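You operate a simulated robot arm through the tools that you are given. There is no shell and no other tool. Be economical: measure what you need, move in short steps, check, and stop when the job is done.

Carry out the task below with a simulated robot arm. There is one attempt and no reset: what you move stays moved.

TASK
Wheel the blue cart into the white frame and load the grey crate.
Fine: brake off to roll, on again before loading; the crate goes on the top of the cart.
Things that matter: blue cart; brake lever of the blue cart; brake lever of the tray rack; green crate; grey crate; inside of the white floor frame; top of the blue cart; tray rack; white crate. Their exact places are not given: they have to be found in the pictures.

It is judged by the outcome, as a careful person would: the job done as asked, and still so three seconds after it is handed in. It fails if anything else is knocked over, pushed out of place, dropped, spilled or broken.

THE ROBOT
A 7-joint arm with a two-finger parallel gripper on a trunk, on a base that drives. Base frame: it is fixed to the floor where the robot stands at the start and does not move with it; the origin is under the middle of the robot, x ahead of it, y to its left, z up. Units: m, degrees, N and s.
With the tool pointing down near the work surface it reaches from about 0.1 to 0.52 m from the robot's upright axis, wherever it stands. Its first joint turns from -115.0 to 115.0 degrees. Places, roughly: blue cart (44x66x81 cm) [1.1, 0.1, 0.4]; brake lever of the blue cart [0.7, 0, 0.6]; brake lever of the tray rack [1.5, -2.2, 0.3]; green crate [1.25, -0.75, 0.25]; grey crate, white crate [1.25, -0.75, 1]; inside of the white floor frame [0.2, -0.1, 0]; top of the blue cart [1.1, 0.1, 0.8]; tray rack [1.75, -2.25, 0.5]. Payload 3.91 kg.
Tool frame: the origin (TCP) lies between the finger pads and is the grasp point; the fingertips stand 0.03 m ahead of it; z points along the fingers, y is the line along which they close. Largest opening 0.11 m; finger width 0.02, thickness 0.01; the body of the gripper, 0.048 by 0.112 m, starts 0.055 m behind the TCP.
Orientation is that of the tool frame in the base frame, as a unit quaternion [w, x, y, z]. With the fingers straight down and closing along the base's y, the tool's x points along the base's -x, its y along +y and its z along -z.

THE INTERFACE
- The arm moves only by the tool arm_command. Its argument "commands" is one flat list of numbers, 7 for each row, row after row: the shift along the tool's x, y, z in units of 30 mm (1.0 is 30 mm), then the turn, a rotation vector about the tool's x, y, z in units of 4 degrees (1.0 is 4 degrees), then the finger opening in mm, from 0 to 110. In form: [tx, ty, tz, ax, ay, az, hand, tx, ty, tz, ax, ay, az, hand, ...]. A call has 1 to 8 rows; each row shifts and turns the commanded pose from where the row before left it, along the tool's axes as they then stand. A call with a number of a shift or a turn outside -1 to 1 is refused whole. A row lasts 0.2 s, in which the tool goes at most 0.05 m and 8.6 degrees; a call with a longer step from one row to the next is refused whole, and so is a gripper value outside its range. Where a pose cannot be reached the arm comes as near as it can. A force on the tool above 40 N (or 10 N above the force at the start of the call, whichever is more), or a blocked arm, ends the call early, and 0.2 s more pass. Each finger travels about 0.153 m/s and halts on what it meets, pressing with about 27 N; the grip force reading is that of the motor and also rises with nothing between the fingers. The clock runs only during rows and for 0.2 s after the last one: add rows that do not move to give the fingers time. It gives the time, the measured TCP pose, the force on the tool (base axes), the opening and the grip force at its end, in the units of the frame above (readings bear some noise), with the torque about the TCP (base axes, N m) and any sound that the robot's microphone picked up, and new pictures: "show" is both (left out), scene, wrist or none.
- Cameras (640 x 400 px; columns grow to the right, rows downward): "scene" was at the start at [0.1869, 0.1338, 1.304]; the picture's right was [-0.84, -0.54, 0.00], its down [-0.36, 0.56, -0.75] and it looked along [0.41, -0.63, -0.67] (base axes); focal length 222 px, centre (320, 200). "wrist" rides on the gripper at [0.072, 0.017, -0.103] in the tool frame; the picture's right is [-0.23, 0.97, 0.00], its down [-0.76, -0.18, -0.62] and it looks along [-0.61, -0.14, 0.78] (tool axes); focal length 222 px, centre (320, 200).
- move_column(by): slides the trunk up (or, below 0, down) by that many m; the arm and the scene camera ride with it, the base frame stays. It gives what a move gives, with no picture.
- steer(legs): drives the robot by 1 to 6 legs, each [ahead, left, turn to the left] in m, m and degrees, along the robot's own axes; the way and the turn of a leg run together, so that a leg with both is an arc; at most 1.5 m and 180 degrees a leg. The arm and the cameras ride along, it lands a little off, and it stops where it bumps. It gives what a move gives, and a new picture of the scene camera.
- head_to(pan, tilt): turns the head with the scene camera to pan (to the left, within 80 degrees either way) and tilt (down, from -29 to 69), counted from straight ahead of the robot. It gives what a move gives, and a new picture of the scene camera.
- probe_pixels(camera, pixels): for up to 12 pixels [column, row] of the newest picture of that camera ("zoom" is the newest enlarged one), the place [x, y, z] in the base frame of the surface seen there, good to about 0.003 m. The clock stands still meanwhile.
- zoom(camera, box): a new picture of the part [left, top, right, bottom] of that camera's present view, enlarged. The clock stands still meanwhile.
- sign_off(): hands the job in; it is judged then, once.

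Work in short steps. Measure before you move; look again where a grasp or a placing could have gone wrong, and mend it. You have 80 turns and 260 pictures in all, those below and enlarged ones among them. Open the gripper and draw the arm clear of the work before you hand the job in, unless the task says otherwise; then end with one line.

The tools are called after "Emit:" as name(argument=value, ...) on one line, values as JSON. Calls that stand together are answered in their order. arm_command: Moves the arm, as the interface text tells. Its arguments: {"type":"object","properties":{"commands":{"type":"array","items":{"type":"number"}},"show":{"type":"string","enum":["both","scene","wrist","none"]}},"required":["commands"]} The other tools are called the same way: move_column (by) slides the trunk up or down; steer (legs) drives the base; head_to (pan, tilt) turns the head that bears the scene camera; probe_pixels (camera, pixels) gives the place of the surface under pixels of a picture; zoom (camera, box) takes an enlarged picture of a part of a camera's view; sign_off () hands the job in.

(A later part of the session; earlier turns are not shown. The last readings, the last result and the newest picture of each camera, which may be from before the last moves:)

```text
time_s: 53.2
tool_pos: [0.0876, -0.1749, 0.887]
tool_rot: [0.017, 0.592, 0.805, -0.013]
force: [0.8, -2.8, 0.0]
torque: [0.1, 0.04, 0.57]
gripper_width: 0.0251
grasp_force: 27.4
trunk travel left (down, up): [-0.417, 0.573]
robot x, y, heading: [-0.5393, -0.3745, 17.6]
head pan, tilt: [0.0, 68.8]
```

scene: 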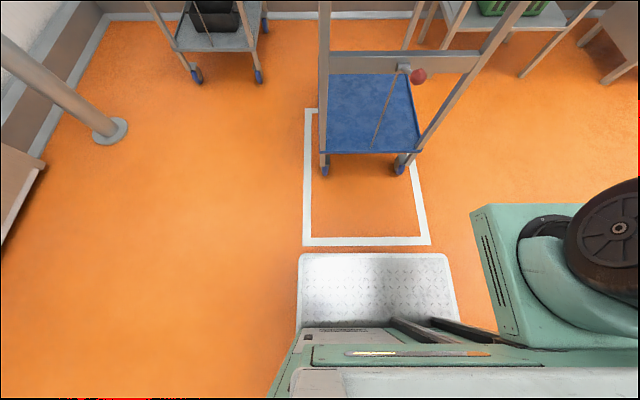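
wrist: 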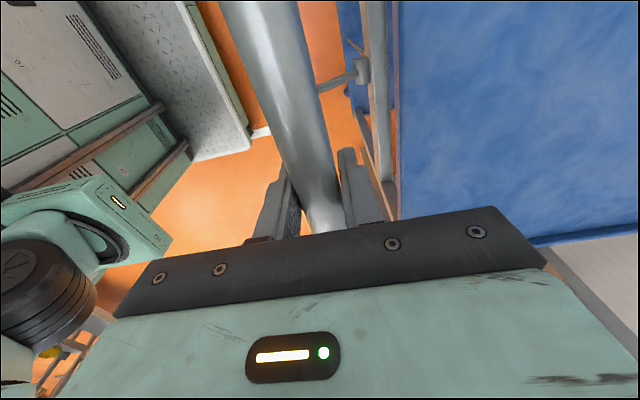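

The whole frame shows now. I probe its near edge (inner around row 237), sides and the cart's front casters and shelf.

Emit:
probe_pixels(camera="scene", pixels=[[312, 237], [417, 234], [360, 236], [360, 245], [311, 190], [417, 190], [308, 112], [317, 112], [324, 172], [399, 172], [327, 154], [413, 152]])

```text
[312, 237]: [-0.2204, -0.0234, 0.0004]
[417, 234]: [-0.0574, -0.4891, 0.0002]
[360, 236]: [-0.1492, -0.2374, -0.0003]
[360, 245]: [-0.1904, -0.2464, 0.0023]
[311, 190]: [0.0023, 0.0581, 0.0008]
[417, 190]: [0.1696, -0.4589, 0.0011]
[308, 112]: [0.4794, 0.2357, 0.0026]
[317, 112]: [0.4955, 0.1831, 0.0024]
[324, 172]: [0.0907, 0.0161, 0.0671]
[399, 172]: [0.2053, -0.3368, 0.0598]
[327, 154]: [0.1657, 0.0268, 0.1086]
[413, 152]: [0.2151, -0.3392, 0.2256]
```

Frame inner spans u -0.212…0.513 (centre 0.150); the cart now spans ≈0.013…0.66. Pull 0.183 m more.

Emit:
steer(legs=[[-0.183, 0, 0]])

Emit:
head_to(pan=0, tilt=60)

```text
time_s: 54.6
tool_pos: [-0.051, -0.221, 0.8883]
tool_rot: [0.018, 0.593, 0.805, -0.015]
force: [6.6, 1.8, 3.4]
torque: [-0.63, -0.04, 0.62]
gripper_width: 0.0252
grasp_force: 27.0
trunk travel left (down, up): [-0.417, 0.573]
robot x, y, heading: [-0.6815, -0.421, 17.5]
head pan, tilt: [0.0, 68.8]
stopped in leg 1: the robot was blocked; the commanded pose is now the measured one
```

scene: 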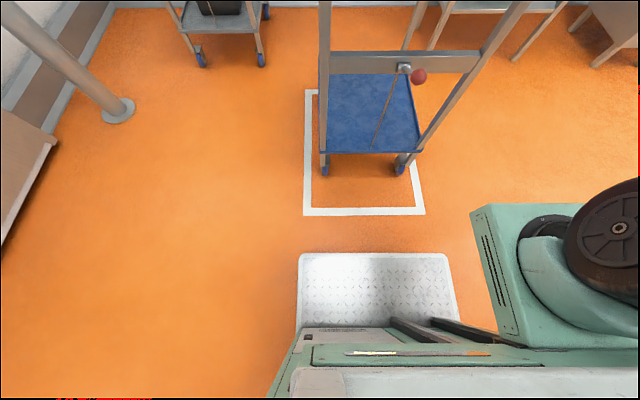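

```text
time_s: 55.3
tool_pos: [-0.0536, -0.2225, 0.8874]
tool_rot: [0.016, 0.594, 0.804, -0.017]
force: [0.7, -1.9, 6.7]
torque: [-0.05, -0.04, 0.58]
gripper_width: 0.0251
grasp_force: 27.5
trunk travel left (down, up): [-0.417, 0.573]
robot x, y, heading: [-0.6792, -0.4203, 17.4]
head pan, tilt: [0.0, 60.0]
```

scene: 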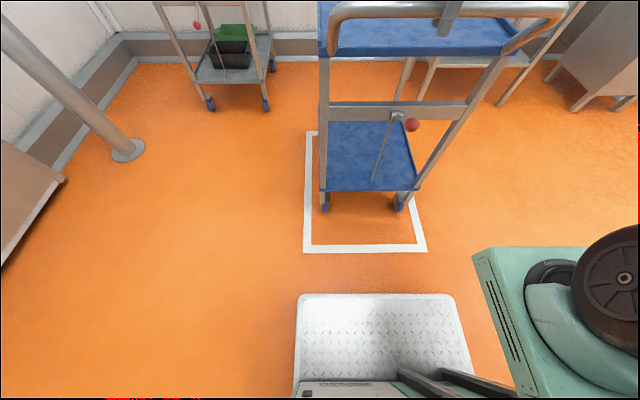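

The robot bumped something behind after 0.149 m. The remaining ~0.037 m I pull with the arm (tool y = cart axis).

Emit:
arm_command(commands=[0, -0.3, 0, 0, 0, 0, 10, 0, -0.3, 0, 0, 0, 0, 10, 0, -0.3, 0, 0, 0, 0, 10, 0, -0.3, 0, 0, 0, 0, 10, 0, 0, 0, 0, 0, 0, 10], show="scene")

```text
time_s: 56.5
tool_pos: [-0.0868, -0.2331, 0.8869]
tool_rot: [0.016, 0.593, 0.805, -0.015]
force: [0.7, -1.6, -0.3]
torque: [-0.26, -0.19, 0.54]
gripper_width: 0.0248
grasp_force: 27.3
trunk travel left (down, up): [-0.417, 0.573]
robot x, y, heading: [-0.683, -0.4175, 17.4]
head pan, tilt: [0.0, 60.0]
```

scene: 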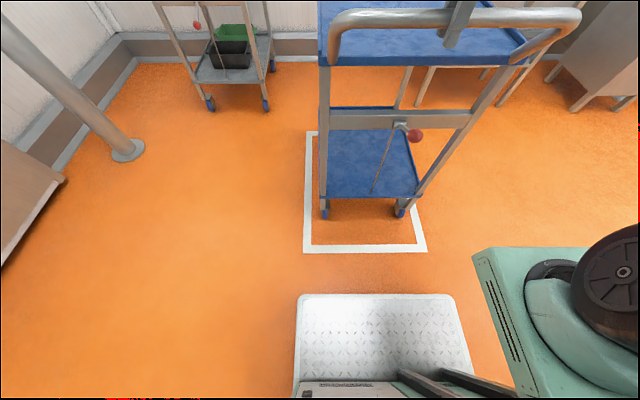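

Handle at u≈-0.154, so the cart should sit inside the frame with ~3–4 cm margins. Release the handle, rise clear, and look from higher to verify.

Emit:
arm_command(commands=[0, 0, 0, 0, 0, 0, 40, 0, 0, 0, 0, 0, 0, 60, 0, 0, 0, 0, 0, 0, 80, 0, 0, 0, 0, 0, 0, 80], show="none")

Emit:
move_column(by=0.13)

Emit:
arm_command(commands=[0, -0.9, 0, 0, 0, 0, 40, 0, -0.9, 0, 0, 0, 0, 10, 0, -0.9, 0, 0, 0, 0, 0, 0, -0.9, 0, 0, 0, 0, 0, 0, -0.9, 0, 0, 0, 0, 0])

```text
time_s: 57.5
tool_pos: [-0.086, -0.2327, 0.8876]
tool_rot: [0.017, 0.593, 0.805, -0.016]
force: [0.9, 0.0, -0.3]
torque: [0.01, -0.02, -0.02]
gripper_width: 0.08
grasp_force: 0.0
trunk travel left (down, up): [-0.417, 0.573]
robot x, y, heading: [-0.6793, -0.4226, 17.4]
head pan, tilt: [0.0, 60.0]
```

```text
time_s: 59.1
tool_pos: [-0.0867, -0.2318, 1.0167]
tool_rot: [0.017, 0.593, 0.805, -0.016]
force: [0.1, 0.1, 0.3]
torque: [0.02, 0.0, -0.01]
gripper_width: 0.0799
grasp_force: 0.0
trunk travel left (down, up): [-0.547, 0.443]
robot x, y, heading: [-0.6787, -0.4171, 17.5]
head pan, tilt: [0.0, 60.0]
```

```text
time_s: 60.3
tool_pos: [-0.216, -0.2716, 1.0175]
tool_rot: [0.017, 0.593, 0.805, -0.016]
force: [-0.1, 0.6, -0.2]
torque: [0.0, -0.04, 0.02]
gripper_width: 0.0
grasp_force: 26.9
trunk travel left (down, up): [-0.547, 0.443]
robot x, y, heading: [-0.68, -0.4207, 17.8]
head pan, tilt: [0.0, 60.0]
```

scene: 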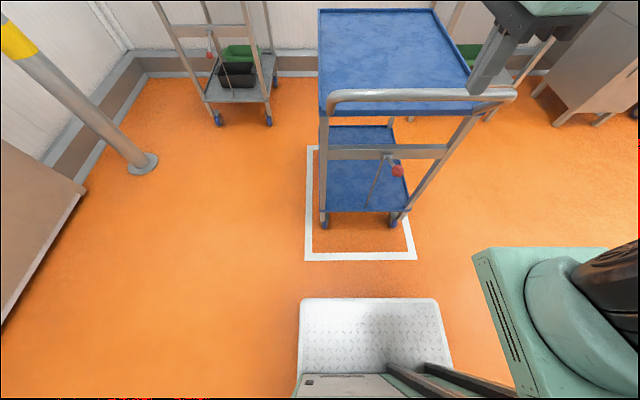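
wrist: 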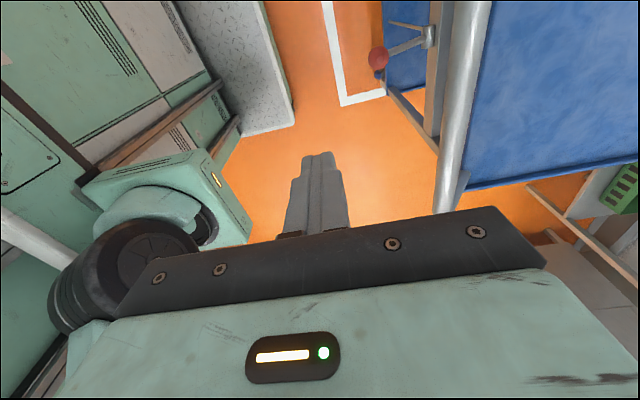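

I probe the knob, hub, handle, tray corners, and frame to confirm where the cart is.

Emit:
probe_pixels(camera="scene", pixels=[[397, 170], [385, 155], [391, 164], [335, 98], [500, 94], [322, 12], [432, 11], [326, 218], [392, 222], [323, 110], [466, 72], [311, 150]])

Emit:
probe_pixels(camera="wrist", pixels=[[378, 58], [400, 49], [428, 37], [470, 40], [445, 190]])

```text
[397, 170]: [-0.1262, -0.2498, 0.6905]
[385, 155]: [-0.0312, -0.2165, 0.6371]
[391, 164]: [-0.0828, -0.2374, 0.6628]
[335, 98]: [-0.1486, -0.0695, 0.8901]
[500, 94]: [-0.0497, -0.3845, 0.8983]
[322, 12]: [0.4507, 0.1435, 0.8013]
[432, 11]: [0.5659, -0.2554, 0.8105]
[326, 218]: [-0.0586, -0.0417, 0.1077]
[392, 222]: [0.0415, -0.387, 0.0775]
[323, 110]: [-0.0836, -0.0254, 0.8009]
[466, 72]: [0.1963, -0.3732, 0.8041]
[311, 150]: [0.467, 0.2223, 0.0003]
```

```text
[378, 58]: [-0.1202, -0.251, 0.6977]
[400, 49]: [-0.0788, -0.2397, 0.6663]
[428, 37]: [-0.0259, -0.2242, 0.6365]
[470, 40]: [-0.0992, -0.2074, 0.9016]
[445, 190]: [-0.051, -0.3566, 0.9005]
```

The cart spans u -0.169…0.475 in a frame of -0.212…0.513: inside and centred. Next, brake on: tilt closed fingers 36° toward the cart and lower beside the handle.

Emit:
arm_command(commands=[-0.3, 0, 0, -1, 0, 0, 0, 0, 0, 0, -1, 0, 0, 0, 0, 0, 0, -1, 0, 0, 0, 0, 0, 0, -1, 0, 0, 0, 0, 0, 0, -1, 0, 0, 0, 0, 0, 0, -1, 0, 0, 0, 0, 0, 0, -1, 0, 0, 0, 0, 0, 0, -1, 0, 0, 0], show="none")

Emit:
move_column(by=-0.25)

Emit:
arm_command(commands=[0, 0, 0, -1, 0, 0, 0])

```text
time_s: 62.1
tool_pos: [-0.2119, -0.2809, 1.0199]
tool_rot: [0.18, 0.567, 0.777, 0.207]
force: [-0.4, -0.3, 0.5]
torque: [0.01, -0.05, 0.01]
gripper_width: 0.0
grasp_force: 27.0
trunk travel left (down, up): [-0.547, 0.443]
robot x, y, heading: [-0.6823, -0.4196, 17.7]
head pan, tilt: [0.0, 60.0]
```

```text
time_s: 64.6
tool_pos: [-0.2127, -0.2809, 0.7677]
tool_rot: [0.179, 0.567, 0.777, 0.206]
force: [-0.1, 0.7, 0.2]
torque: [-0.03, 0.0, 0.03]
gripper_width: 0.0004
grasp_force: 27.4
trunk travel left (down, up): [-0.297, 0.693]
robot x, y, heading: [-0.6785, -0.4196, 17.8]
head pan, tilt: [0.0, 60.0]
```

```text
time_s: 65.0
tool_pos: [-0.2137, -0.2824, 0.7679]
tool_rot: [0.199, 0.56, 0.77, 0.233]
force: [-0.4, -0.8, 0.2]
torque: [0.0, -0.03, -0.04]
gripper_width: 0.0
grasp_force: 27.3
trunk travel left (down, up): [-0.297, 0.693]
robot x, y, heading: [-0.6812, -0.4193, 17.4]
head pan, tilt: [0.0, 60.0]
```

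scene: 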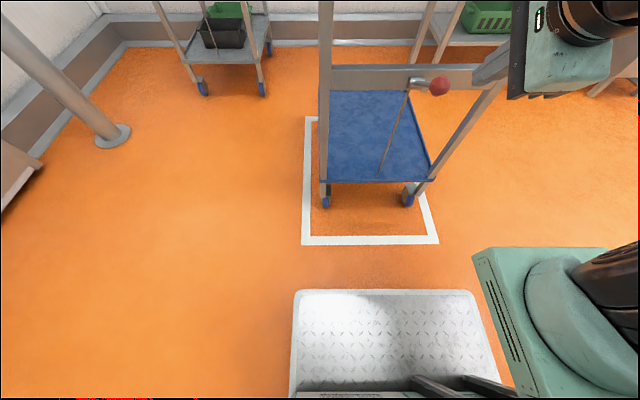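
wrist: 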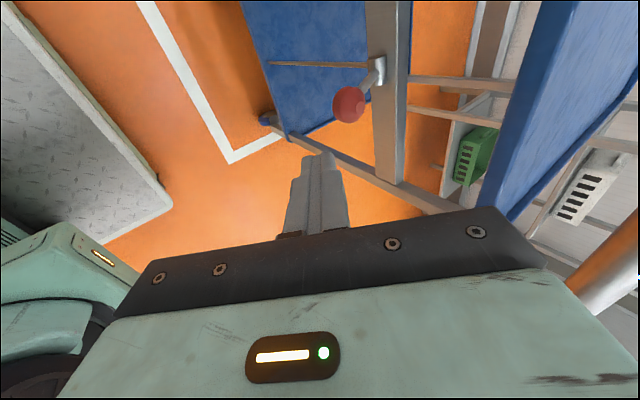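

Knob (348,104) is straight ahead of the fingers. Advance 0.082 m level to stand over the knob.

Emit:
arm_command(commands=[0, 0.737, 0.535, 0, 0, 0, 0, 0, 0.737, 0.535, 0, 0, 0, 0, 0, 0.737, 0.535, 0, 0, 0, 0])

```text
time_s: 65.8
tool_pos: [-0.1343, -0.2578, 0.7696]
tool_rot: [0.199, 0.558, 0.771, 0.234]
force: [0.1, -0.6, 0.7]
torque: [0.01, 0.0, 0.01]
gripper_width: 0.0
grasp_force: 26.7
trunk travel left (down, up): [-0.297, 0.693]
robot x, y, heading: [-0.6811, -0.4171, 17.4]
head pan, tilt: [0.0, 60.0]
```

scene: 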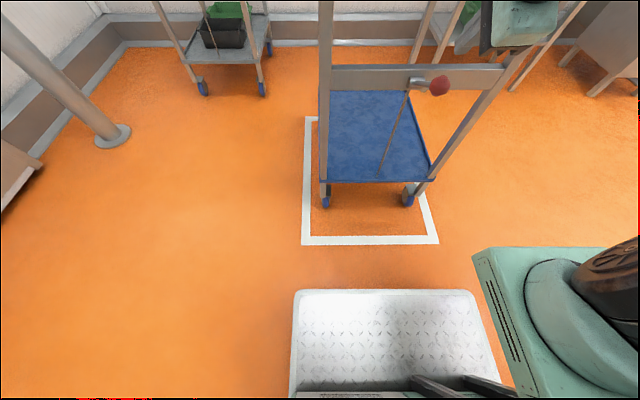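
wrist: 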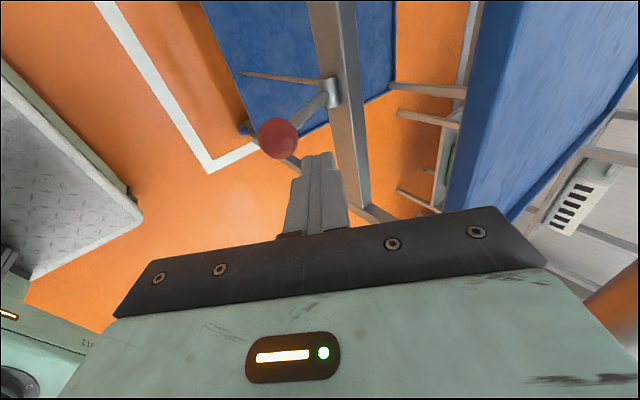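

Tip is at u≈-0.189, z≈0.745, just above the knob. Press straight down 0.16 m in 20 mm rows, stopping on force.

Emit:
arm_command(commands=[0, -0.392, 0.54, 0, 0, 0, 0, 0, -0.392, 0.54, 0, 0, 0, 0, 0, -0.392, 0.54, 0, 0, 0, 0, 0, -0.392, 0.54, 0, 0, 0, 0])

```text
time_s: 66.8
tool_pos: [-0.1326, -0.2617, 0.6865]
tool_rot: [0.199, 0.559, 0.771, 0.233]
force: [-0.8, 0.8, -0.4]
torque: [0.0, 0.03, -0.02]
gripper_width: 0.0003
grasp_force: 26.7
trunk travel left (down, up): [-0.297, 0.693]
robot x, y, heading: [-0.6805, -0.4197, 17.6]
head pan, tilt: [0.0, 60.0]
```

scene: 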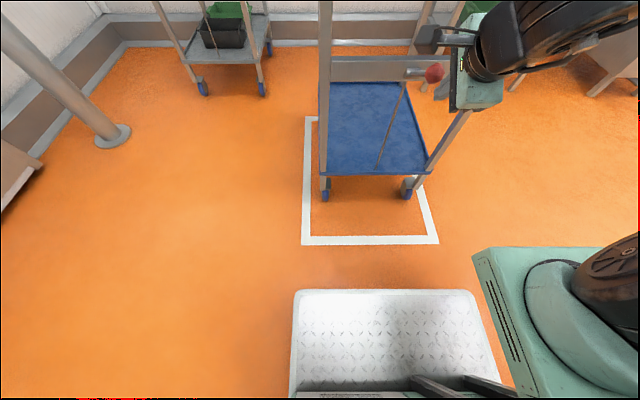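
wrist: 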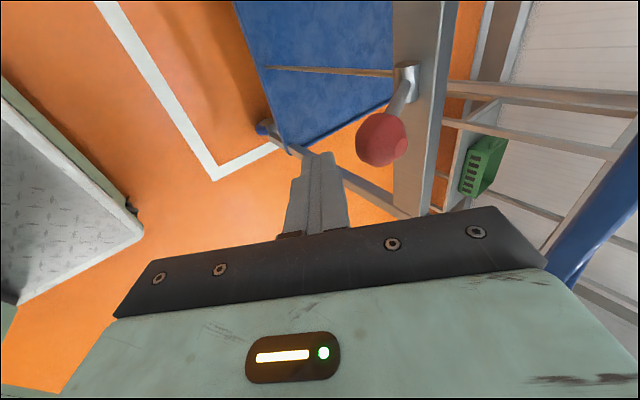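

The cart seems to have shifted a little away (shelf edge row 182→175). I measure cart and knob positions before going on.

Emit:
probe_pixels(camera="wrist", pixels=[[380, 135], [400, 98], [408, 70], [425, 80], [318, 160]])

Emit:
probe_pixels(camera="scene", pixels=[[434, 73], [325, 188], [327, 174], [430, 173], [404, 185], [315, 237], [421, 185]])

```text
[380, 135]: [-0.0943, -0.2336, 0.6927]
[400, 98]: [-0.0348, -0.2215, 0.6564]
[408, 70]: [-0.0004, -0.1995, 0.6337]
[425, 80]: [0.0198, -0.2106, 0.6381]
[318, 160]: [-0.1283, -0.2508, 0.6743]
```

```text
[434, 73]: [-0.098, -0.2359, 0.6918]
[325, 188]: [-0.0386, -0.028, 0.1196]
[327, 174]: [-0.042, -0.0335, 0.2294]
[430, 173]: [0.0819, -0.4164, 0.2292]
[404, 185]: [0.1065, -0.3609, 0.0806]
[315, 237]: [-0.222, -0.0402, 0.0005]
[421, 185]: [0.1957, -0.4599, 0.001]
```

The tip slid to the knob's outer side and nudged the unbraked cart ~28 mm back (rear now ≈0.50, still inside but off-centre). I back away and go up to re-grip the handle and pull it back, keeping this tilt.

Emit:
arm_command(commands=[0, -0.8, -0.58, 0, 0, 0, 0, 0, -0.8, -0.58, 0, 0, 0, 0, 0, -0.8, -0.58, 0, 0, 0, 0], show="none")

Emit:
move_column(by=0.283)

Emit:
arm_command(commands=[0.3, 0.74, 0.54, 0, 0, 0, 80, 0.2, 0.74, 0.54, 0, 0, 0, 80, 0, 0.74, 0.54, 0, 0, 0, 80, 0, 0.74, 0.54, 0, 0, 0, 80])

```text
time_s: 67.6
tool_pos: [-0.1892, -0.2496, 0.7176]
tool_rot: [0.199, 0.56, 0.77, 0.231]
force: [-0.2, 0.2, -0.7]
torque: [0.02, 0.03, 0.01]
gripper_width: 0.0
grasp_force: 26.3
out of reach, approached as far as the arm can: row 1, 2, 3
trunk travel left (down, up): [-0.297, 0.693]
robot x, y, heading: [-0.6808, -0.4229, 17.4]
head pan, tilt: [0.0, 60.0]
```

```text
time_s: 70.5
tool_pos: [-0.1881, -0.2501, 1.0006]
tool_rot: [0.199, 0.56, 0.771, 0.232]
force: [0.3, 0.0, 0.4]
torque: [0.0, 0.01, 0.03]
gripper_width: 0.0
grasp_force: 26.6
trunk travel left (down, up): [-0.58, 0.41]
robot x, y, heading: [-0.6807, -0.4227, 17.2]
head pan, tilt: [0.0, 60.0]
```

```text
time_s: 71.5
tool_pos: [-0.0876, -0.2035, 1.0004]
tool_rot: [0.199, 0.559, 0.77, 0.232]
force: [0.8, 0.0, -0.6]
torque: [0.01, -0.01, 0.01]
gripper_width: 0.08
grasp_force: 0.1
trunk travel left (down, up): [-0.58, 0.41]
robot x, y, heading: [-0.682, -0.4222, 17.4]
head pan, tilt: [0.0, 60.0]
```

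scene: 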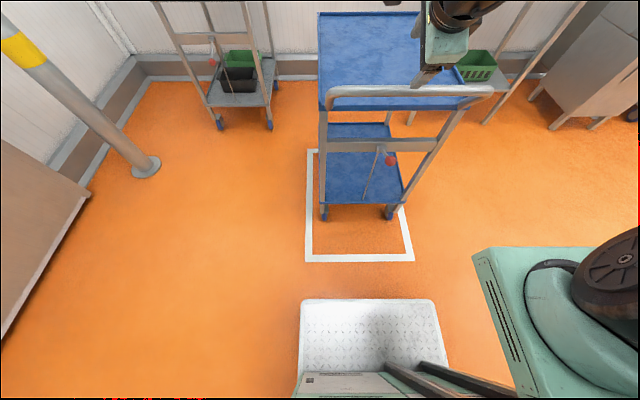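
wrist: 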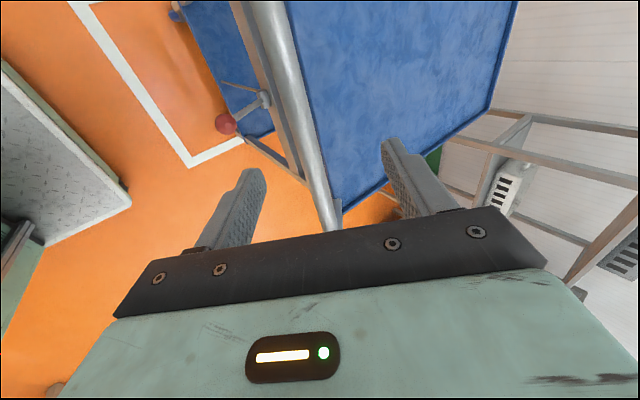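

The handle lies between the open fingers. I probe the handle near the tool to aim the grip.

Emit:
probe_pixels(camera="wrist", pixels=[[323, 205], [310, 150], [290, 90], [330, 225]])

Emit:
probe_pixels(camera="scene", pixels=[[335, 93], [360, 90], [480, 90], [325, 14], [420, 14], [322, 107]])

```text
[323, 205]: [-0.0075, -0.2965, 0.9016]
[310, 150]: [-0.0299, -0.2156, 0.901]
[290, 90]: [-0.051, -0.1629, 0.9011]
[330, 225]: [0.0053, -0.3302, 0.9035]
```

```text
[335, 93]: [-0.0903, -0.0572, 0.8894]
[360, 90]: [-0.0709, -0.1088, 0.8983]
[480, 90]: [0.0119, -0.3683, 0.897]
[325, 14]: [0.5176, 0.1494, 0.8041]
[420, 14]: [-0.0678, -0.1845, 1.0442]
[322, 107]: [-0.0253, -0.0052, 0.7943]
```

The handle is now at u≈-0.096 (cart rolled ~58 mm). I go in along the tool axis to straddle it, then grip.

Emit:
arm_command(commands=[-0.45, -0.42, 0.3, 0, 0, 0, 80, -0.45, -0.42, 0.3, 0, 0, 0, 80, 0, 0, 0.85, 0, 0, 0, 80, 0, 0, 0.85, 0, 0, 0, 80, 0, 0, 0.85, 0, 0, 0, 80, 0, 0, 0.85, 0, 0, 0, 80])

```text
time_s: 72.9
tool_pos: [-0.0315, -0.2188, 0.8887]
tool_rot: [0.199, 0.559, 0.77, 0.233]
force: [-0.6, -0.4, -0.5]
torque: [0.0, -0.01, 0.0]
gripper_width: 0.0798
grasp_force: 0.0
trunk travel left (down, up): [-0.58, 0.41]
robot x, y, heading: [-0.6789, -0.4183, 17.6]
head pan, tilt: [0.0, 60.0]
```

scene: 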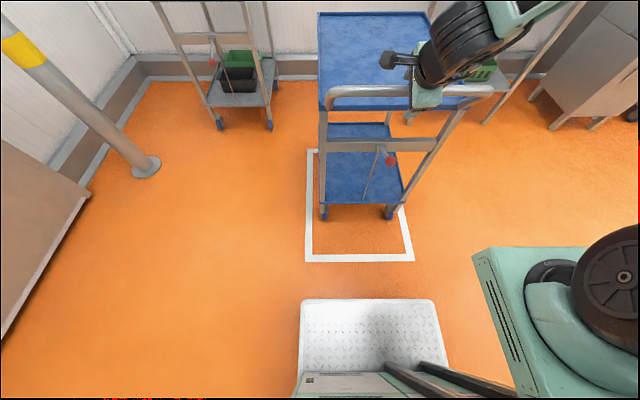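
wrist: 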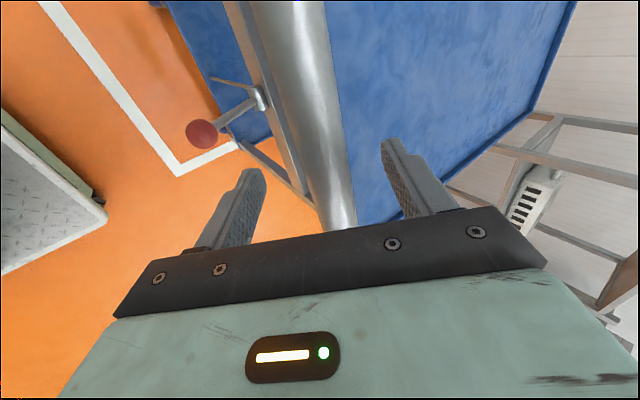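

Handle sits between the fingers; close and then pull back 58 mm.

Emit:
arm_command(commands=[0, 0, 0, 0, 0, 0, 40, 0, 0, 0, 0, 0, 0, 10, 0, 0, 0, 0, 0, 0, 10, 0, 0, 0, 0, 0, 0, 10], show="none")

Emit:
arm_command(commands=[0, -0.31, -0.227, 0, 0, 0, 10, 0, -0.31, -0.227, 0, 0, 0, 10, 0, -0.31, -0.227, 0, 0, 0, 10, 0, -0.31, -0.227, 0, 0, 0, 10, 0, -0.31, -0.227, 0, 0, 0, 10, 0, 0, 0, 0, 0, 0, 10])

```text
time_s: 73.9
tool_pos: [-0.0331, -0.2188, 0.8902]
tool_rot: [0.2, 0.559, 0.77, 0.233]
force: [0.6, 0.9, 24.3]
torque: [0.38, 0.02, -0.43]
gripper_width: 0.0252
grasp_force: 26.4
trunk travel left (down, up): [-0.58, 0.41]
robot x, y, heading: [-0.682, -0.4204, 17.8]
head pan, tilt: [0.0, 60.0]
```

```text
time_s: 75.3
tool_pos: [-0.0876, -0.2364, 0.8892]
tool_rot: [0.197, 0.561, 0.77, 0.231]
force: [-0.6, 1.7, 0.1]
torque: [0.45, -0.04, -0.41]
gripper_width: 0.0249
grasp_force: 27.4
trunk travel left (down, up): [-0.58, 0.41]
robot x, y, heading: [-0.6772, -0.4208, 17.6]
head pan, tilt: [0.0, 60.0]
```

scene: 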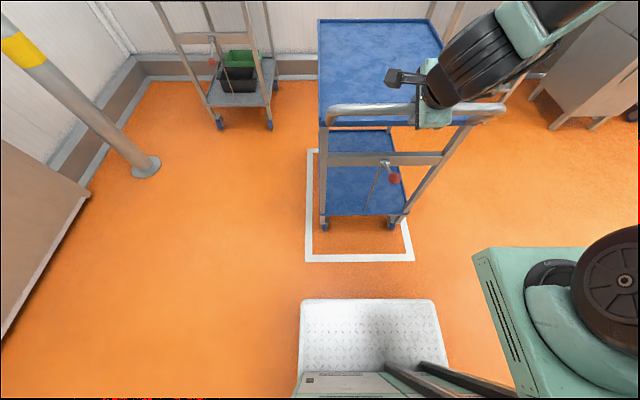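
wrist: 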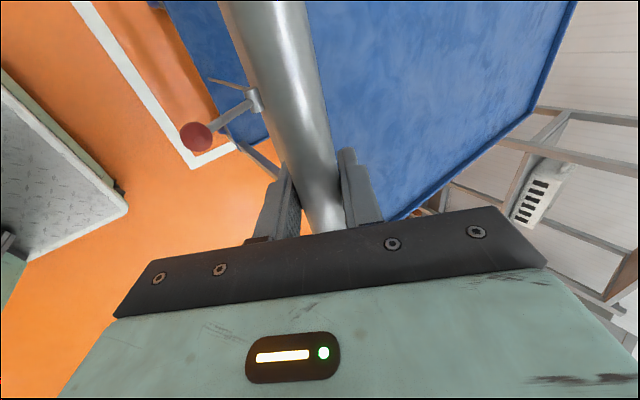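

Handle is back at u≈-0.156. Release, retreat along the tool axis, then measure knob and cart.

Emit:
arm_command(commands=[0, 0, 0, 0, 0, 0, 40, 0, 0, 0, 0, 0, 0, 80, 0, 0, 0, 0, 0, 0, 80, 0, 0, -0.8, 0, 0, 0, 80, 0, 0, -0.8, 0, 0, 0, 80, 0, 0, -0.8, 0, 0, 0, 80, 0, 0, -0.8, 0, 0, 0, 80])

Emit:
probe_pixels(camera="scene", pixels=[[394, 178], [385, 163], [322, 22], [436, 22], [323, 122], [470, 118], [335, 108], [490, 105]])

```text
time_s: 76.9
tool_pos: [-0.1404, -0.2491, 0.9679]
tool_rot: [0.198, 0.56, 0.77, 0.232]
force: [0.0, 0.5, -0.2]
torque: [-0.04, -0.01, 0.01]
gripper_width: 0.0803
grasp_force: 0.1
trunk travel left (down, up): [-0.58, 0.41]
robot x, y, heading: [-0.6803, -0.4181, 17.5]
head pan, tilt: [0.0, 60.0]
```

scene: 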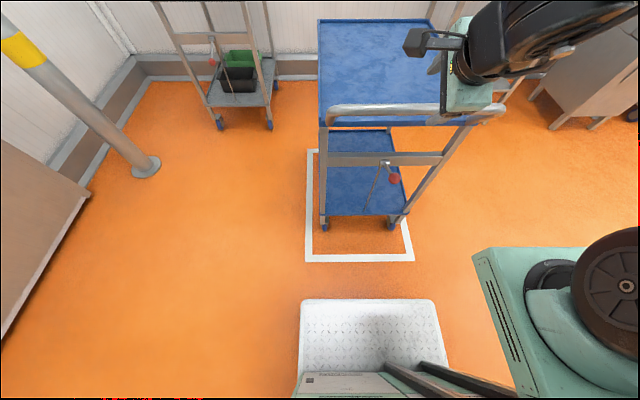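
wrist: 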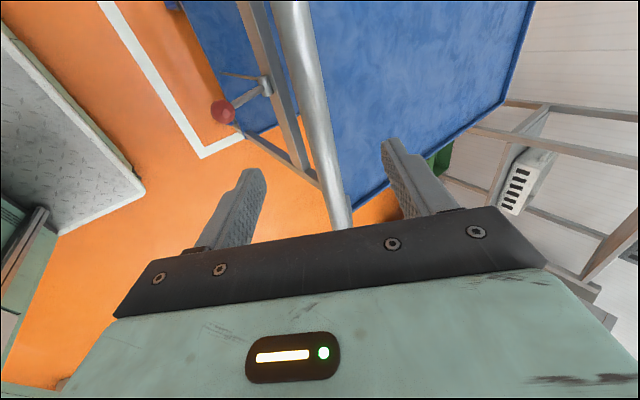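

```text
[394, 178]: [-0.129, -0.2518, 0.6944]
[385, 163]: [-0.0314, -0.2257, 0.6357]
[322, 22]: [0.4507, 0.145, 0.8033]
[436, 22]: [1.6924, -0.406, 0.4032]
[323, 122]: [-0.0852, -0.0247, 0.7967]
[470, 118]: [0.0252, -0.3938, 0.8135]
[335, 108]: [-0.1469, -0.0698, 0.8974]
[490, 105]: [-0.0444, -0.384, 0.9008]
```

Cart is back in place, knob at u≈-0.2, z 0.694 (lever still up). I close the fingers, pull back to u≈-0.285, lower, and get on a line leading under the handle onto the rod inboard of the knob.

Emit:
arm_command(commands=[-0.2, -0.67, -0.49, 0, 0, 0, 40, 0, -0.67, -0.49, 0, 0, 0, 0, 0, -0.67, -0.49, 0, 0, 0, 0], show="none")

Emit:
move_column(by=-0.13)

Emit:
arm_command(commands=[0, 0, 0, 0, 0, 0, 0], show="wrist")

```text
time_s: 77.7
tool_pos: [-0.1858, -0.2451, 0.9922]
tool_rot: [0.198, 0.559, 0.771, 0.231]
force: [0.1, -1.0, 0.0]
torque: [0.0, 0.01, 0.0]
gripper_width: 0.0001
grasp_force: 26.8
out of reach, approached as far as the arm can: row 1, 2, 3
trunk travel left (down, up): [-0.58, 0.41]
robot x, y, heading: [-0.68, -0.4223, 17.7]
head pan, tilt: [0.0, 60.0]
```

```text
time_s: 79.3
tool_pos: [-0.1861, -0.246, 0.8626]
tool_rot: [0.197, 0.561, 0.77, 0.23]
force: [-0.5, 1.2, 0.6]
torque: [-0.02, 0.03, 0.0]
gripper_width: 0.0
grasp_force: 27.1
trunk travel left (down, up): [-0.45, 0.54]
robot x, y, heading: [-0.6835, -0.421, 17.4]
head pan, tilt: [0.0, 60.0]
```

```text
time_s: 79.7
tool_pos: [-0.186, -0.2461, 0.8623]
tool_rot: [0.198, 0.561, 0.77, 0.23]
force: [-0.4, -0.3, -0.5]
torque: [0.02, 0.0, -0.01]
gripper_width: 0.0
grasp_force: 27.1
trunk travel left (down, up): [-0.45, 0.54]
robot x, y, heading: [-0.6832, -0.4168, 17.5]
head pan, tilt: [0.0, 60.0]
```

wrist: 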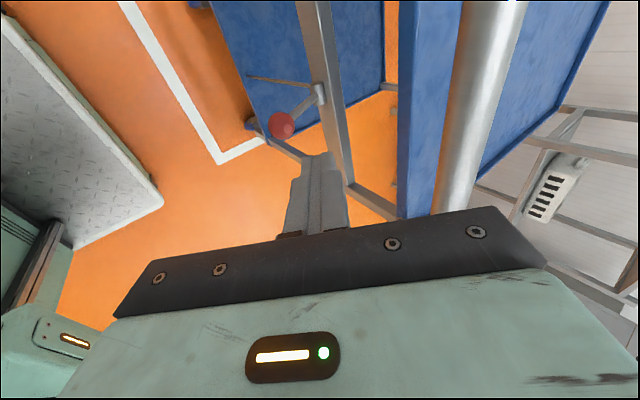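

Currently v≈-0.177, z 0.862, u≈-0.252. Lower 0.117 m past the handle, and shift sideways to the rod's line.

Emit:
move_column(by=-0.117)

Emit:
arm_command(commands=[-0.75, 0, 0, 0, 0, 0, 0], show="wrist")

```text
time_s: 81.2
tool_pos: [-0.1851, -0.2458, 0.7447]
tool_rot: [0.199, 0.56, 0.771, 0.23]
force: [0.3, 0.0, 0.1]
torque: [0.01, -0.02, 0.02]
gripper_width: 0.0
grasp_force: 27.2
trunk travel left (down, up): [-0.333, 0.657]
robot x, y, heading: [-0.6808, -0.4184, 17.4]
head pan, tilt: [0.0, 60.0]
```

```text
time_s: 81.5
tool_pos: [-0.1726, -0.2601, 0.7522]
tool_rot: [0.199, 0.56, 0.771, 0.229]
force: [0.0, 0.3, 0.5]
torque: [0.01, 0.02, 0.04]
gripper_width: 0.0002
grasp_force: 27.6
out of reach, approached as far as the arm can: row 1
trunk travel left (down, up): [-0.333, 0.657]
robot x, y, heading: [-0.6801, -0.4168, 17.5]
head pan, tilt: [0.0, 60.0]
```

wrist: 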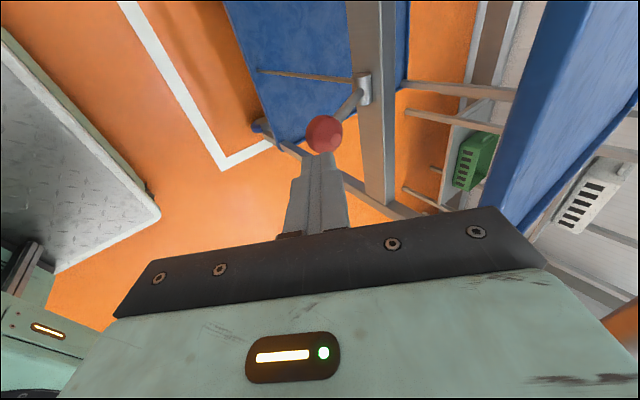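

TCP at u -0.244, v -0.195, z 0.752. Advance 0.053 m level above the knob.

Emit:
arm_command(commands=[-0.08, 0.72, 0.52, 0, 0, 0, 0, -0.08, 0.72, 0.52, 0, 0, 0, 0])

```text
time_s: 82.2
tool_pos: [-0.1213, -0.25, 0.7529]
tool_rot: [0.198, 0.56, 0.77, 0.231]
force: [0.1, 0.2, -0.3]
torque: [-0.01, 0.0, -0.01]
gripper_width: 0.0
grasp_force: 27.2
trunk travel left (down, up): [-0.333, 0.657]
robot x, y, heading: [-0.6815, -0.4168, 17.5]
head pan, tilt: [0.0, 60.0]
```

scene: 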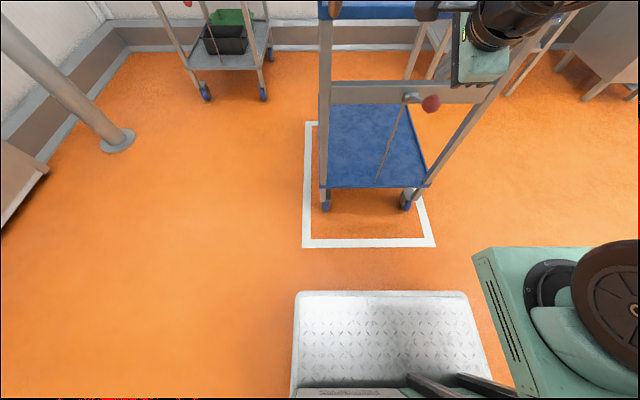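
wrist: 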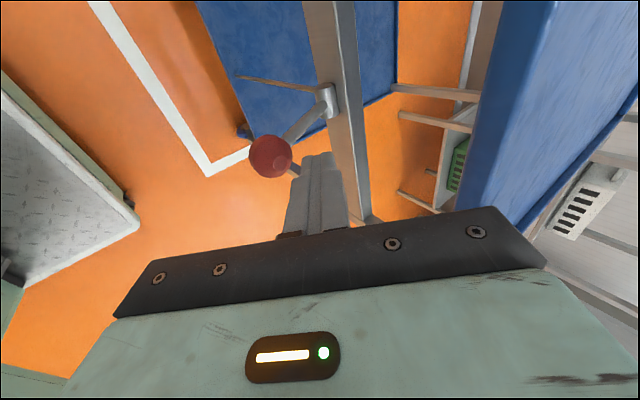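

The knob (270,157) is now outboard of the tip. Push 0.05 m along the tool axis towards the rod.

Emit:
arm_command(commands=[0, 0, 0.55, 0, 0, 0, 0, 0, 0, 0.55, 0, 0, 0, 0, 0, 0, 0.55, 0, 0, 0, 0])

```text
time_s: 83.0
tool_pos: [-0.0941, -0.2422, 0.711]
tool_rot: [0.199, 0.559, 0.771, 0.232]
force: [-0.5, -0.2, 0.7]
torque: [-0.02, -0.01, 0.03]
gripper_width: 0.0
grasp_force: 27.2
trunk travel left (down, up): [-0.333, 0.657]
robot x, y, heading: [-0.6808, -0.418, 17.6]
head pan, tilt: [0.0, 60.0]
```

scene: 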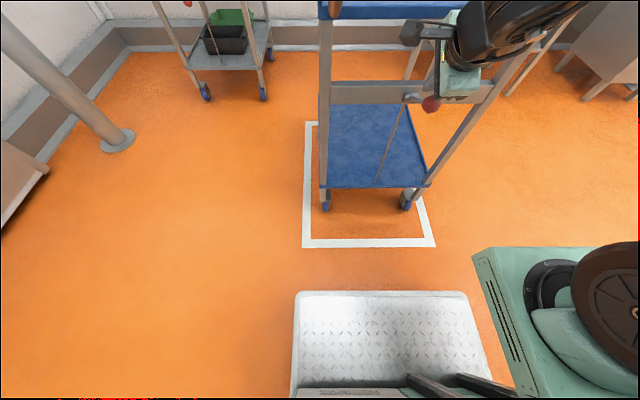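
wrist: 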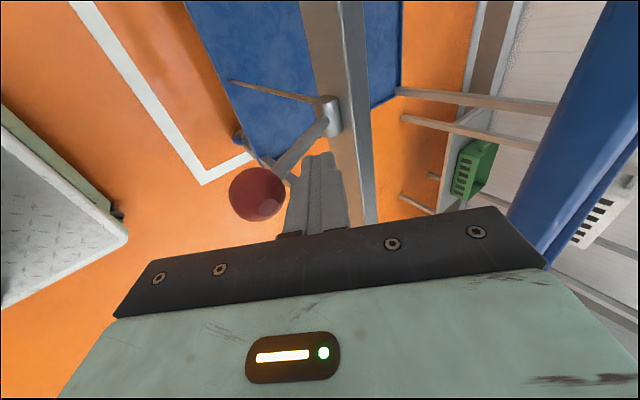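

The finger is over the rod inboard of the knob and the cart has not moved. Press down 0.072 m.

Emit:
arm_command(commands=[0, -0.235, 0.324, 0, 0, 0, 0, 0, -0.235, 0.324, 0, 0, 0, 0, 0, -0.235, 0.324, 0, 0, 0, 0, 0, -0.235, 0.324, 0, 0, 0, 0, 0, -0.235, 0.324, 0, 0, 0, 0, 0, -0.235, 0.324, 0, 0, 0, 0])

```text
time_s: 84.3
tool_pos: [-0.0921, -0.2466, 0.6395]
tool_rot: [0.199, 0.559, 0.771, 0.23]
force: [-0.2, 0.2, -0.1]
torque: [-0.02, 0.0, -0.01]
gripper_width: 0.0
grasp_force: 27.1
trunk travel left (down, up): [-0.333, 0.657]
robot x, y, heading: [-0.684, -0.4149, 17.4]
head pan, tilt: [0.0, 60.0]
```

scene: 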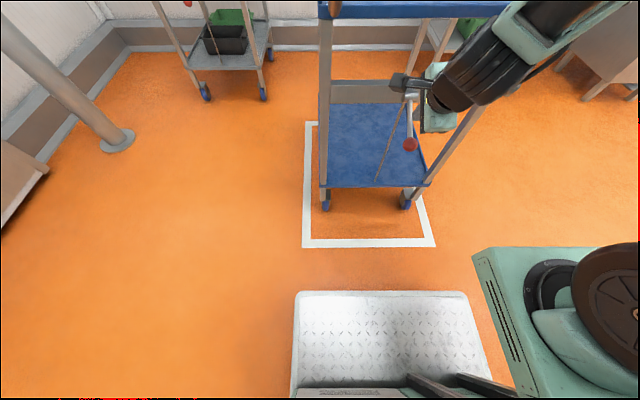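
wrist: 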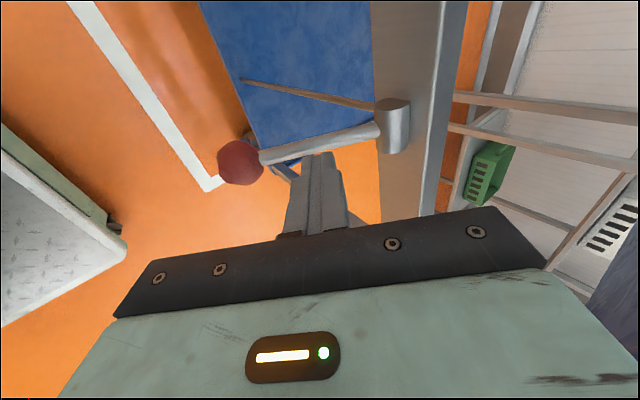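

The lever swung down (knob now at scene (410,143)) and the cart stayed put. I press a bit further to reach the end stop.

Emit:
arm_command(commands=[0, -0.2, 0.27, 0, 0, 0, 0, 0, -0.2, 0.27, 0, 0, 0, 0, 0, -0.2, 0.27, 0, 0, 0, 0, 0, -0.2, 0.27, 0, 0, 0, 0], show="scene")

Emit:
probe_pixels(camera="scene", pixels=[[410, 145], [326, 190], [328, 180]])

```text
time_s: 85.0
tool_pos: [-0.0916, -0.2466, 0.621]
tool_rot: [0.203, 0.559, 0.769, 0.235]
force: [-11.8, -6.5, 26.4]
torque: [-0.07, 0.06, -0.03]
gripper_width: 0.0
grasp_force: 26.8
trunk travel left (down, up): [-0.333, 0.657]
robot x, y, heading: [-0.6831, -0.4163, 17.4]
head pan, tilt: [0.0, 60.0]
stopped in row 3: the force on the tool passed its limit (the readings are from after the stop); the commanded pose is now the measured one
```

scene: 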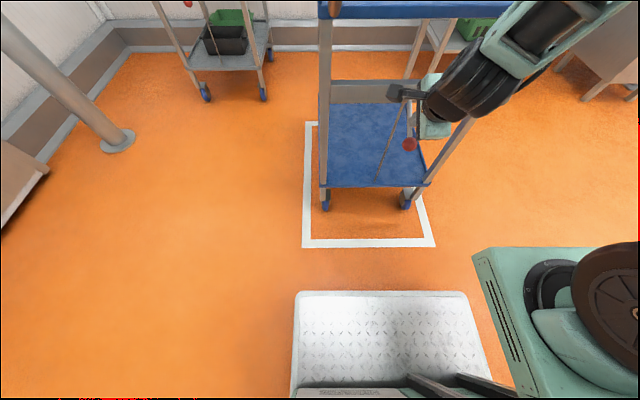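

```text
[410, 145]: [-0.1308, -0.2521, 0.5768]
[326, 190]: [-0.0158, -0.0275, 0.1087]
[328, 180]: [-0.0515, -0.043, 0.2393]
```

Lever is at its lower end stop (knob z≈0.577, as at the start): brake on. Withdraw the arm the way it came, then rise.

Emit:
arm_command(commands=[0, 0.588, -0.81, 0, 0, 0, 0, 0, 0.588, -0.81, 0, 0, 0, 0, 0, 0.588, -0.81, 0, 0, 0, 0, 0, 0, -0.9, 0, 0, 0, 0, 0, 0, -0.9, 0, 0, 0, 0, 0, -0.7, -0.5, 0, 0, 0, 0, 0, -0.7, -0.5, 0, 0, 0, 0], show="none")

Emit:
move_column(by=0.4)

Emit:
head_to(pan=-25, tilt=30)

```text
time_s: 86.7
tool_pos: [-0.1726, -0.2632, 0.7561]
tool_rot: [0.201, 0.559, 0.77, 0.233]
force: [0.2, 0.1, -0.3]
torque: [0.0, 0.0, 0.0]
gripper_width: 0.0
grasp_force: 26.6
out of reach, approached as far as the arm can: row 7
trunk travel left (down, up): [-0.333, 0.657]
robot x, y, heading: [-0.6861, -0.4175, 17.5]
head pan, tilt: [0.0, 60.0]
```

```text
time_s: 90.5
tool_pos: [-0.1724, -0.2619, 1.1562]
tool_rot: [0.201, 0.559, 0.77, 0.233]
force: [0.3, 0.6, -0.7]
torque: [-0.03, 0.03, 0.01]
gripper_width: 0.0
grasp_force: 27.0
trunk travel left (down, up): [-0.733, 0.257]
robot x, y, heading: [-0.6822, -0.4244, 17.7]
head pan, tilt: [0.0, 60.0]
```

```text
time_s: 91.4
tool_pos: [-0.1715, -0.2622, 1.1544]
tool_rot: [0.201, 0.56, 0.769, 0.233]
force: [-0.3, 0.7, 0.3]
torque: [0.0, -0.03, 0.03]
gripper_width: 0.0001
grasp_force: 26.9
trunk travel left (down, up): [-0.733, 0.257]
robot x, y, heading: [-0.685, -0.4166, 17.6]
head pan, tilt: [-25.0, 30.0]
```

scene: 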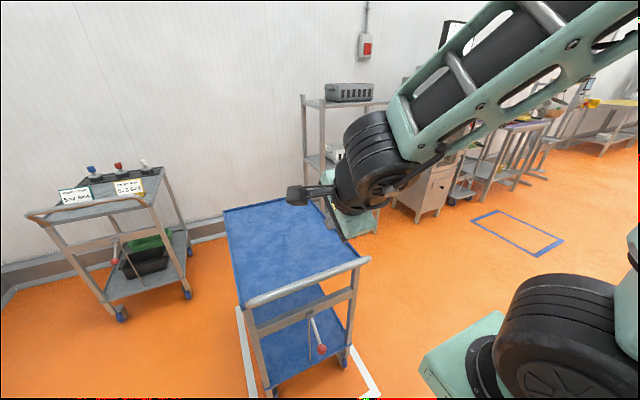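

The grey crate is on the shelf's top at (348,92). Zoom and probe the crate and shelf legs, and untilt the tool.

Emit:
zoom(camera="scene", box=[290, 70, 450, 170])

Emit:
probe_pixels(camera="zoom", pixels=[[145, 58], [335, 55], [140, 110], [300, 125], [50, 110], [405, 130], [60, 300], [175, 280], [240, 90], [145, 75]])

Emit:
arm_command(commands=[0, 0, 0, 1, 0, 0, 0, 0, 0, 0, 1, 0, 0, 0, 0, 0, 0, 1, 0, 0, 0, 0, 0, 0, 1, 0, 0, 0, 0, 0, 0, 1, 0, 0, 0, 0, 0, 0, 1, 0, 0, 0, 0, 0, 0, 1, 0, 0, 0, 0, 0, 0, 1, 0, 0, 0], show="none")

```text
4.00 times, centred on (370, 120) of scene
```

zoom: 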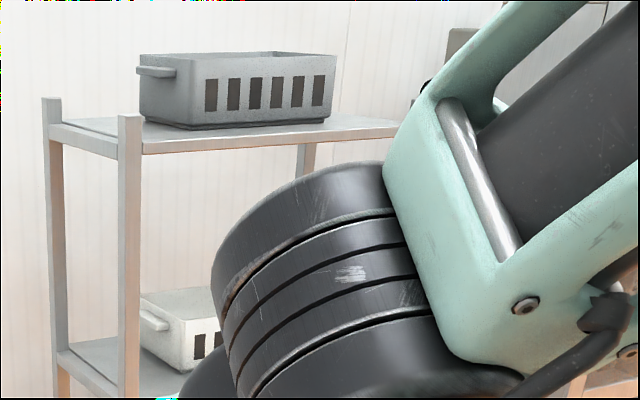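

```text
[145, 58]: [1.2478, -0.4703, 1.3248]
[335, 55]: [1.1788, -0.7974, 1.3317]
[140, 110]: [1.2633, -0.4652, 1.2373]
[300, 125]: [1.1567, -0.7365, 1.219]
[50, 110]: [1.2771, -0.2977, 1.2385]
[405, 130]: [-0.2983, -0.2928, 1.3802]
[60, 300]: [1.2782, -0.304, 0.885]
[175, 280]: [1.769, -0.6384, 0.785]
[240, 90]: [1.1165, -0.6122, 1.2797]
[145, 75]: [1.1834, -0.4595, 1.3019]
```

```text
time_s: 93.2
tool_pos: [-0.1717, -0.2631, 1.158]
tool_rot: [0.072, 0.591, 0.801, 0.065]
force: [-0.1, 0.0, 1.5]
torque: [0.01, 0.0, -0.01]
gripper_width: 0.0002
grasp_force: 27.2
out of reach, approached as far as the arm can: row 7
trunk travel left (down, up): [-0.733, 0.257]
robot x, y, heading: [-0.6825, -0.4185, 17.5]
head pan, tilt: [-25.0, 30.0]
```

Cart, shelf and crate share the 17.8° axis: crate front face u≈0.875, v≈-0.82…-1.12, rim z≈1.33. I plan to drive right and then ahead to stand before the shelf; first I straighten the tool and look right.

Emit:
arm_command(commands=[0, 0.5, 0, 1, 0, 0, 0, 0, 0.5, 0, 1, 0, 0, 0, 0, 0.5, 0, 0.8, 0, 0, 0], show="none")

Emit:
head_to(pan=-75, tilt=45)

```text
time_s: 94.0
tool_pos: [-0.161, -0.2778, 1.1773]
tool_rot: [0.011, 0.594, 0.804, -0.019]
force: [0.3, -0.1, 0.2]
torque: [0.06, 0.01, 0.02]
gripper_width: 0.0001
grasp_force: 27.0
out of reach, approached as far as the arm can: row 1, 2, 3
trunk travel left (down, up): [-0.733, 0.257]
robot x, y, heading: [-0.6809, -0.4169, 17.5]
head pan, tilt: [-25.0, 30.0]
```

```text
time_s: 95.2
tool_pos: [-0.1615, -0.2756, 1.1767]
tool_rot: [0.012, 0.594, 0.805, -0.017]
force: [-0.7, 0.4, 0.4]
torque: [0.01, 0.01, 0.02]
gripper_width: 0.0
grasp_force: 27.6
trunk travel left (down, up): [-0.733, 0.257]
robot x, y, heading: [-0.6835, -0.4151, 17.4]
head pan, tilt: [-75.0, 45.0]
```

scene: 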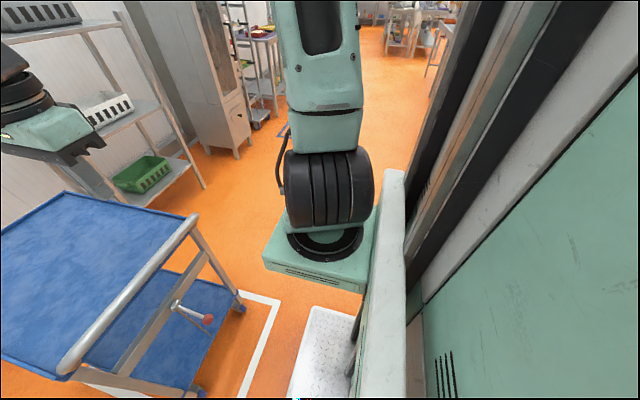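

Floor to the right is clear as far as visible. Drive ahead 0.02, then right 0.77 m in two legs.

Emit:
steer(legs=[[0.02, 0, 0], [0, -0.4, 0], [0, -0.37, 0]])

Emit:
head_to(pan=-10, tilt=30)

```text
time_s: 100.0
tool_pos: [0.088, -1.0054, 1.1766]
tool_rot: [0.012, 0.596, 0.803, -0.018]
force: [0.5, -0.3, -0.9]
torque: [-0.02, 0.0, 0.03]
gripper_width: 0.0001
grasp_force: 27.2
trunk travel left (down, up): [-0.733, 0.257]
robot x, y, heading: [-0.4339, -1.1436, 17.4]
head pan, tilt: [-75.0, 45.0]
```

scene: 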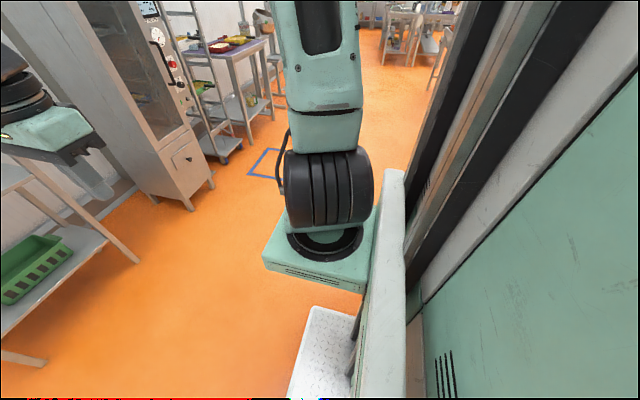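

```text
time_s: 101.4
tool_pos: [0.0887, -1.0044, 1.1762]
tool_rot: [0.011, 0.596, 0.803, -0.017]
force: [0.1, 0.4, 0.2]
torque: [0.0, 0.01, 0.0]
gripper_width: 0.0003
grasp_force: 27.3
trunk travel left (down, up): [-0.733, 0.257]
robot x, y, heading: [-0.4376, -1.1412, 17.5]
head pan, tilt: [-10.0, 30.0]
```

scene: 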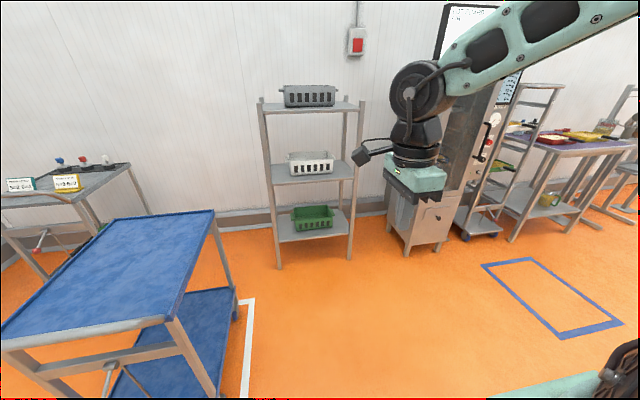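

Now the shelf stands straight ahead. Zoom on the grey crate and measure it.

Emit:
zoom(camera="scene", box=[250, 65, 378, 145])

Emit:
probe_pixels(camera="zoom", pixels=[[180, 105], [420, 108], [185, 205], [420, 200], [300, 150], [165, 130], [150, 115], [430, 125], [300, 107], [75, 210], [570, 210], [260, 95]])

```text
5.00 times, centred on (314, 105) of scene
```

zoom: 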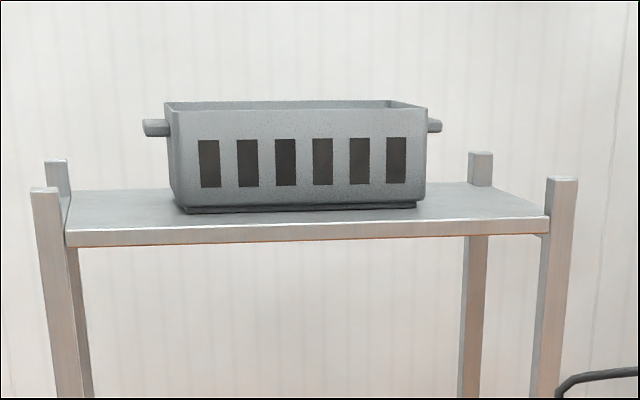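

```text
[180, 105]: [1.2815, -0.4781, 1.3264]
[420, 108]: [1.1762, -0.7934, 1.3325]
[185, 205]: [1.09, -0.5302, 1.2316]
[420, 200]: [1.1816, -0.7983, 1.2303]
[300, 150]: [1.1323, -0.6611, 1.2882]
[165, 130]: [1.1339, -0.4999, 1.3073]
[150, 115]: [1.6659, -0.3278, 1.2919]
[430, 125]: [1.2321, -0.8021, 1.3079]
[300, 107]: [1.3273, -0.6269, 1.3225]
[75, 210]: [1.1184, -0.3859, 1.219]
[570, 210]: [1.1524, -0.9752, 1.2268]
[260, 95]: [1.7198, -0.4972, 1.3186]
```

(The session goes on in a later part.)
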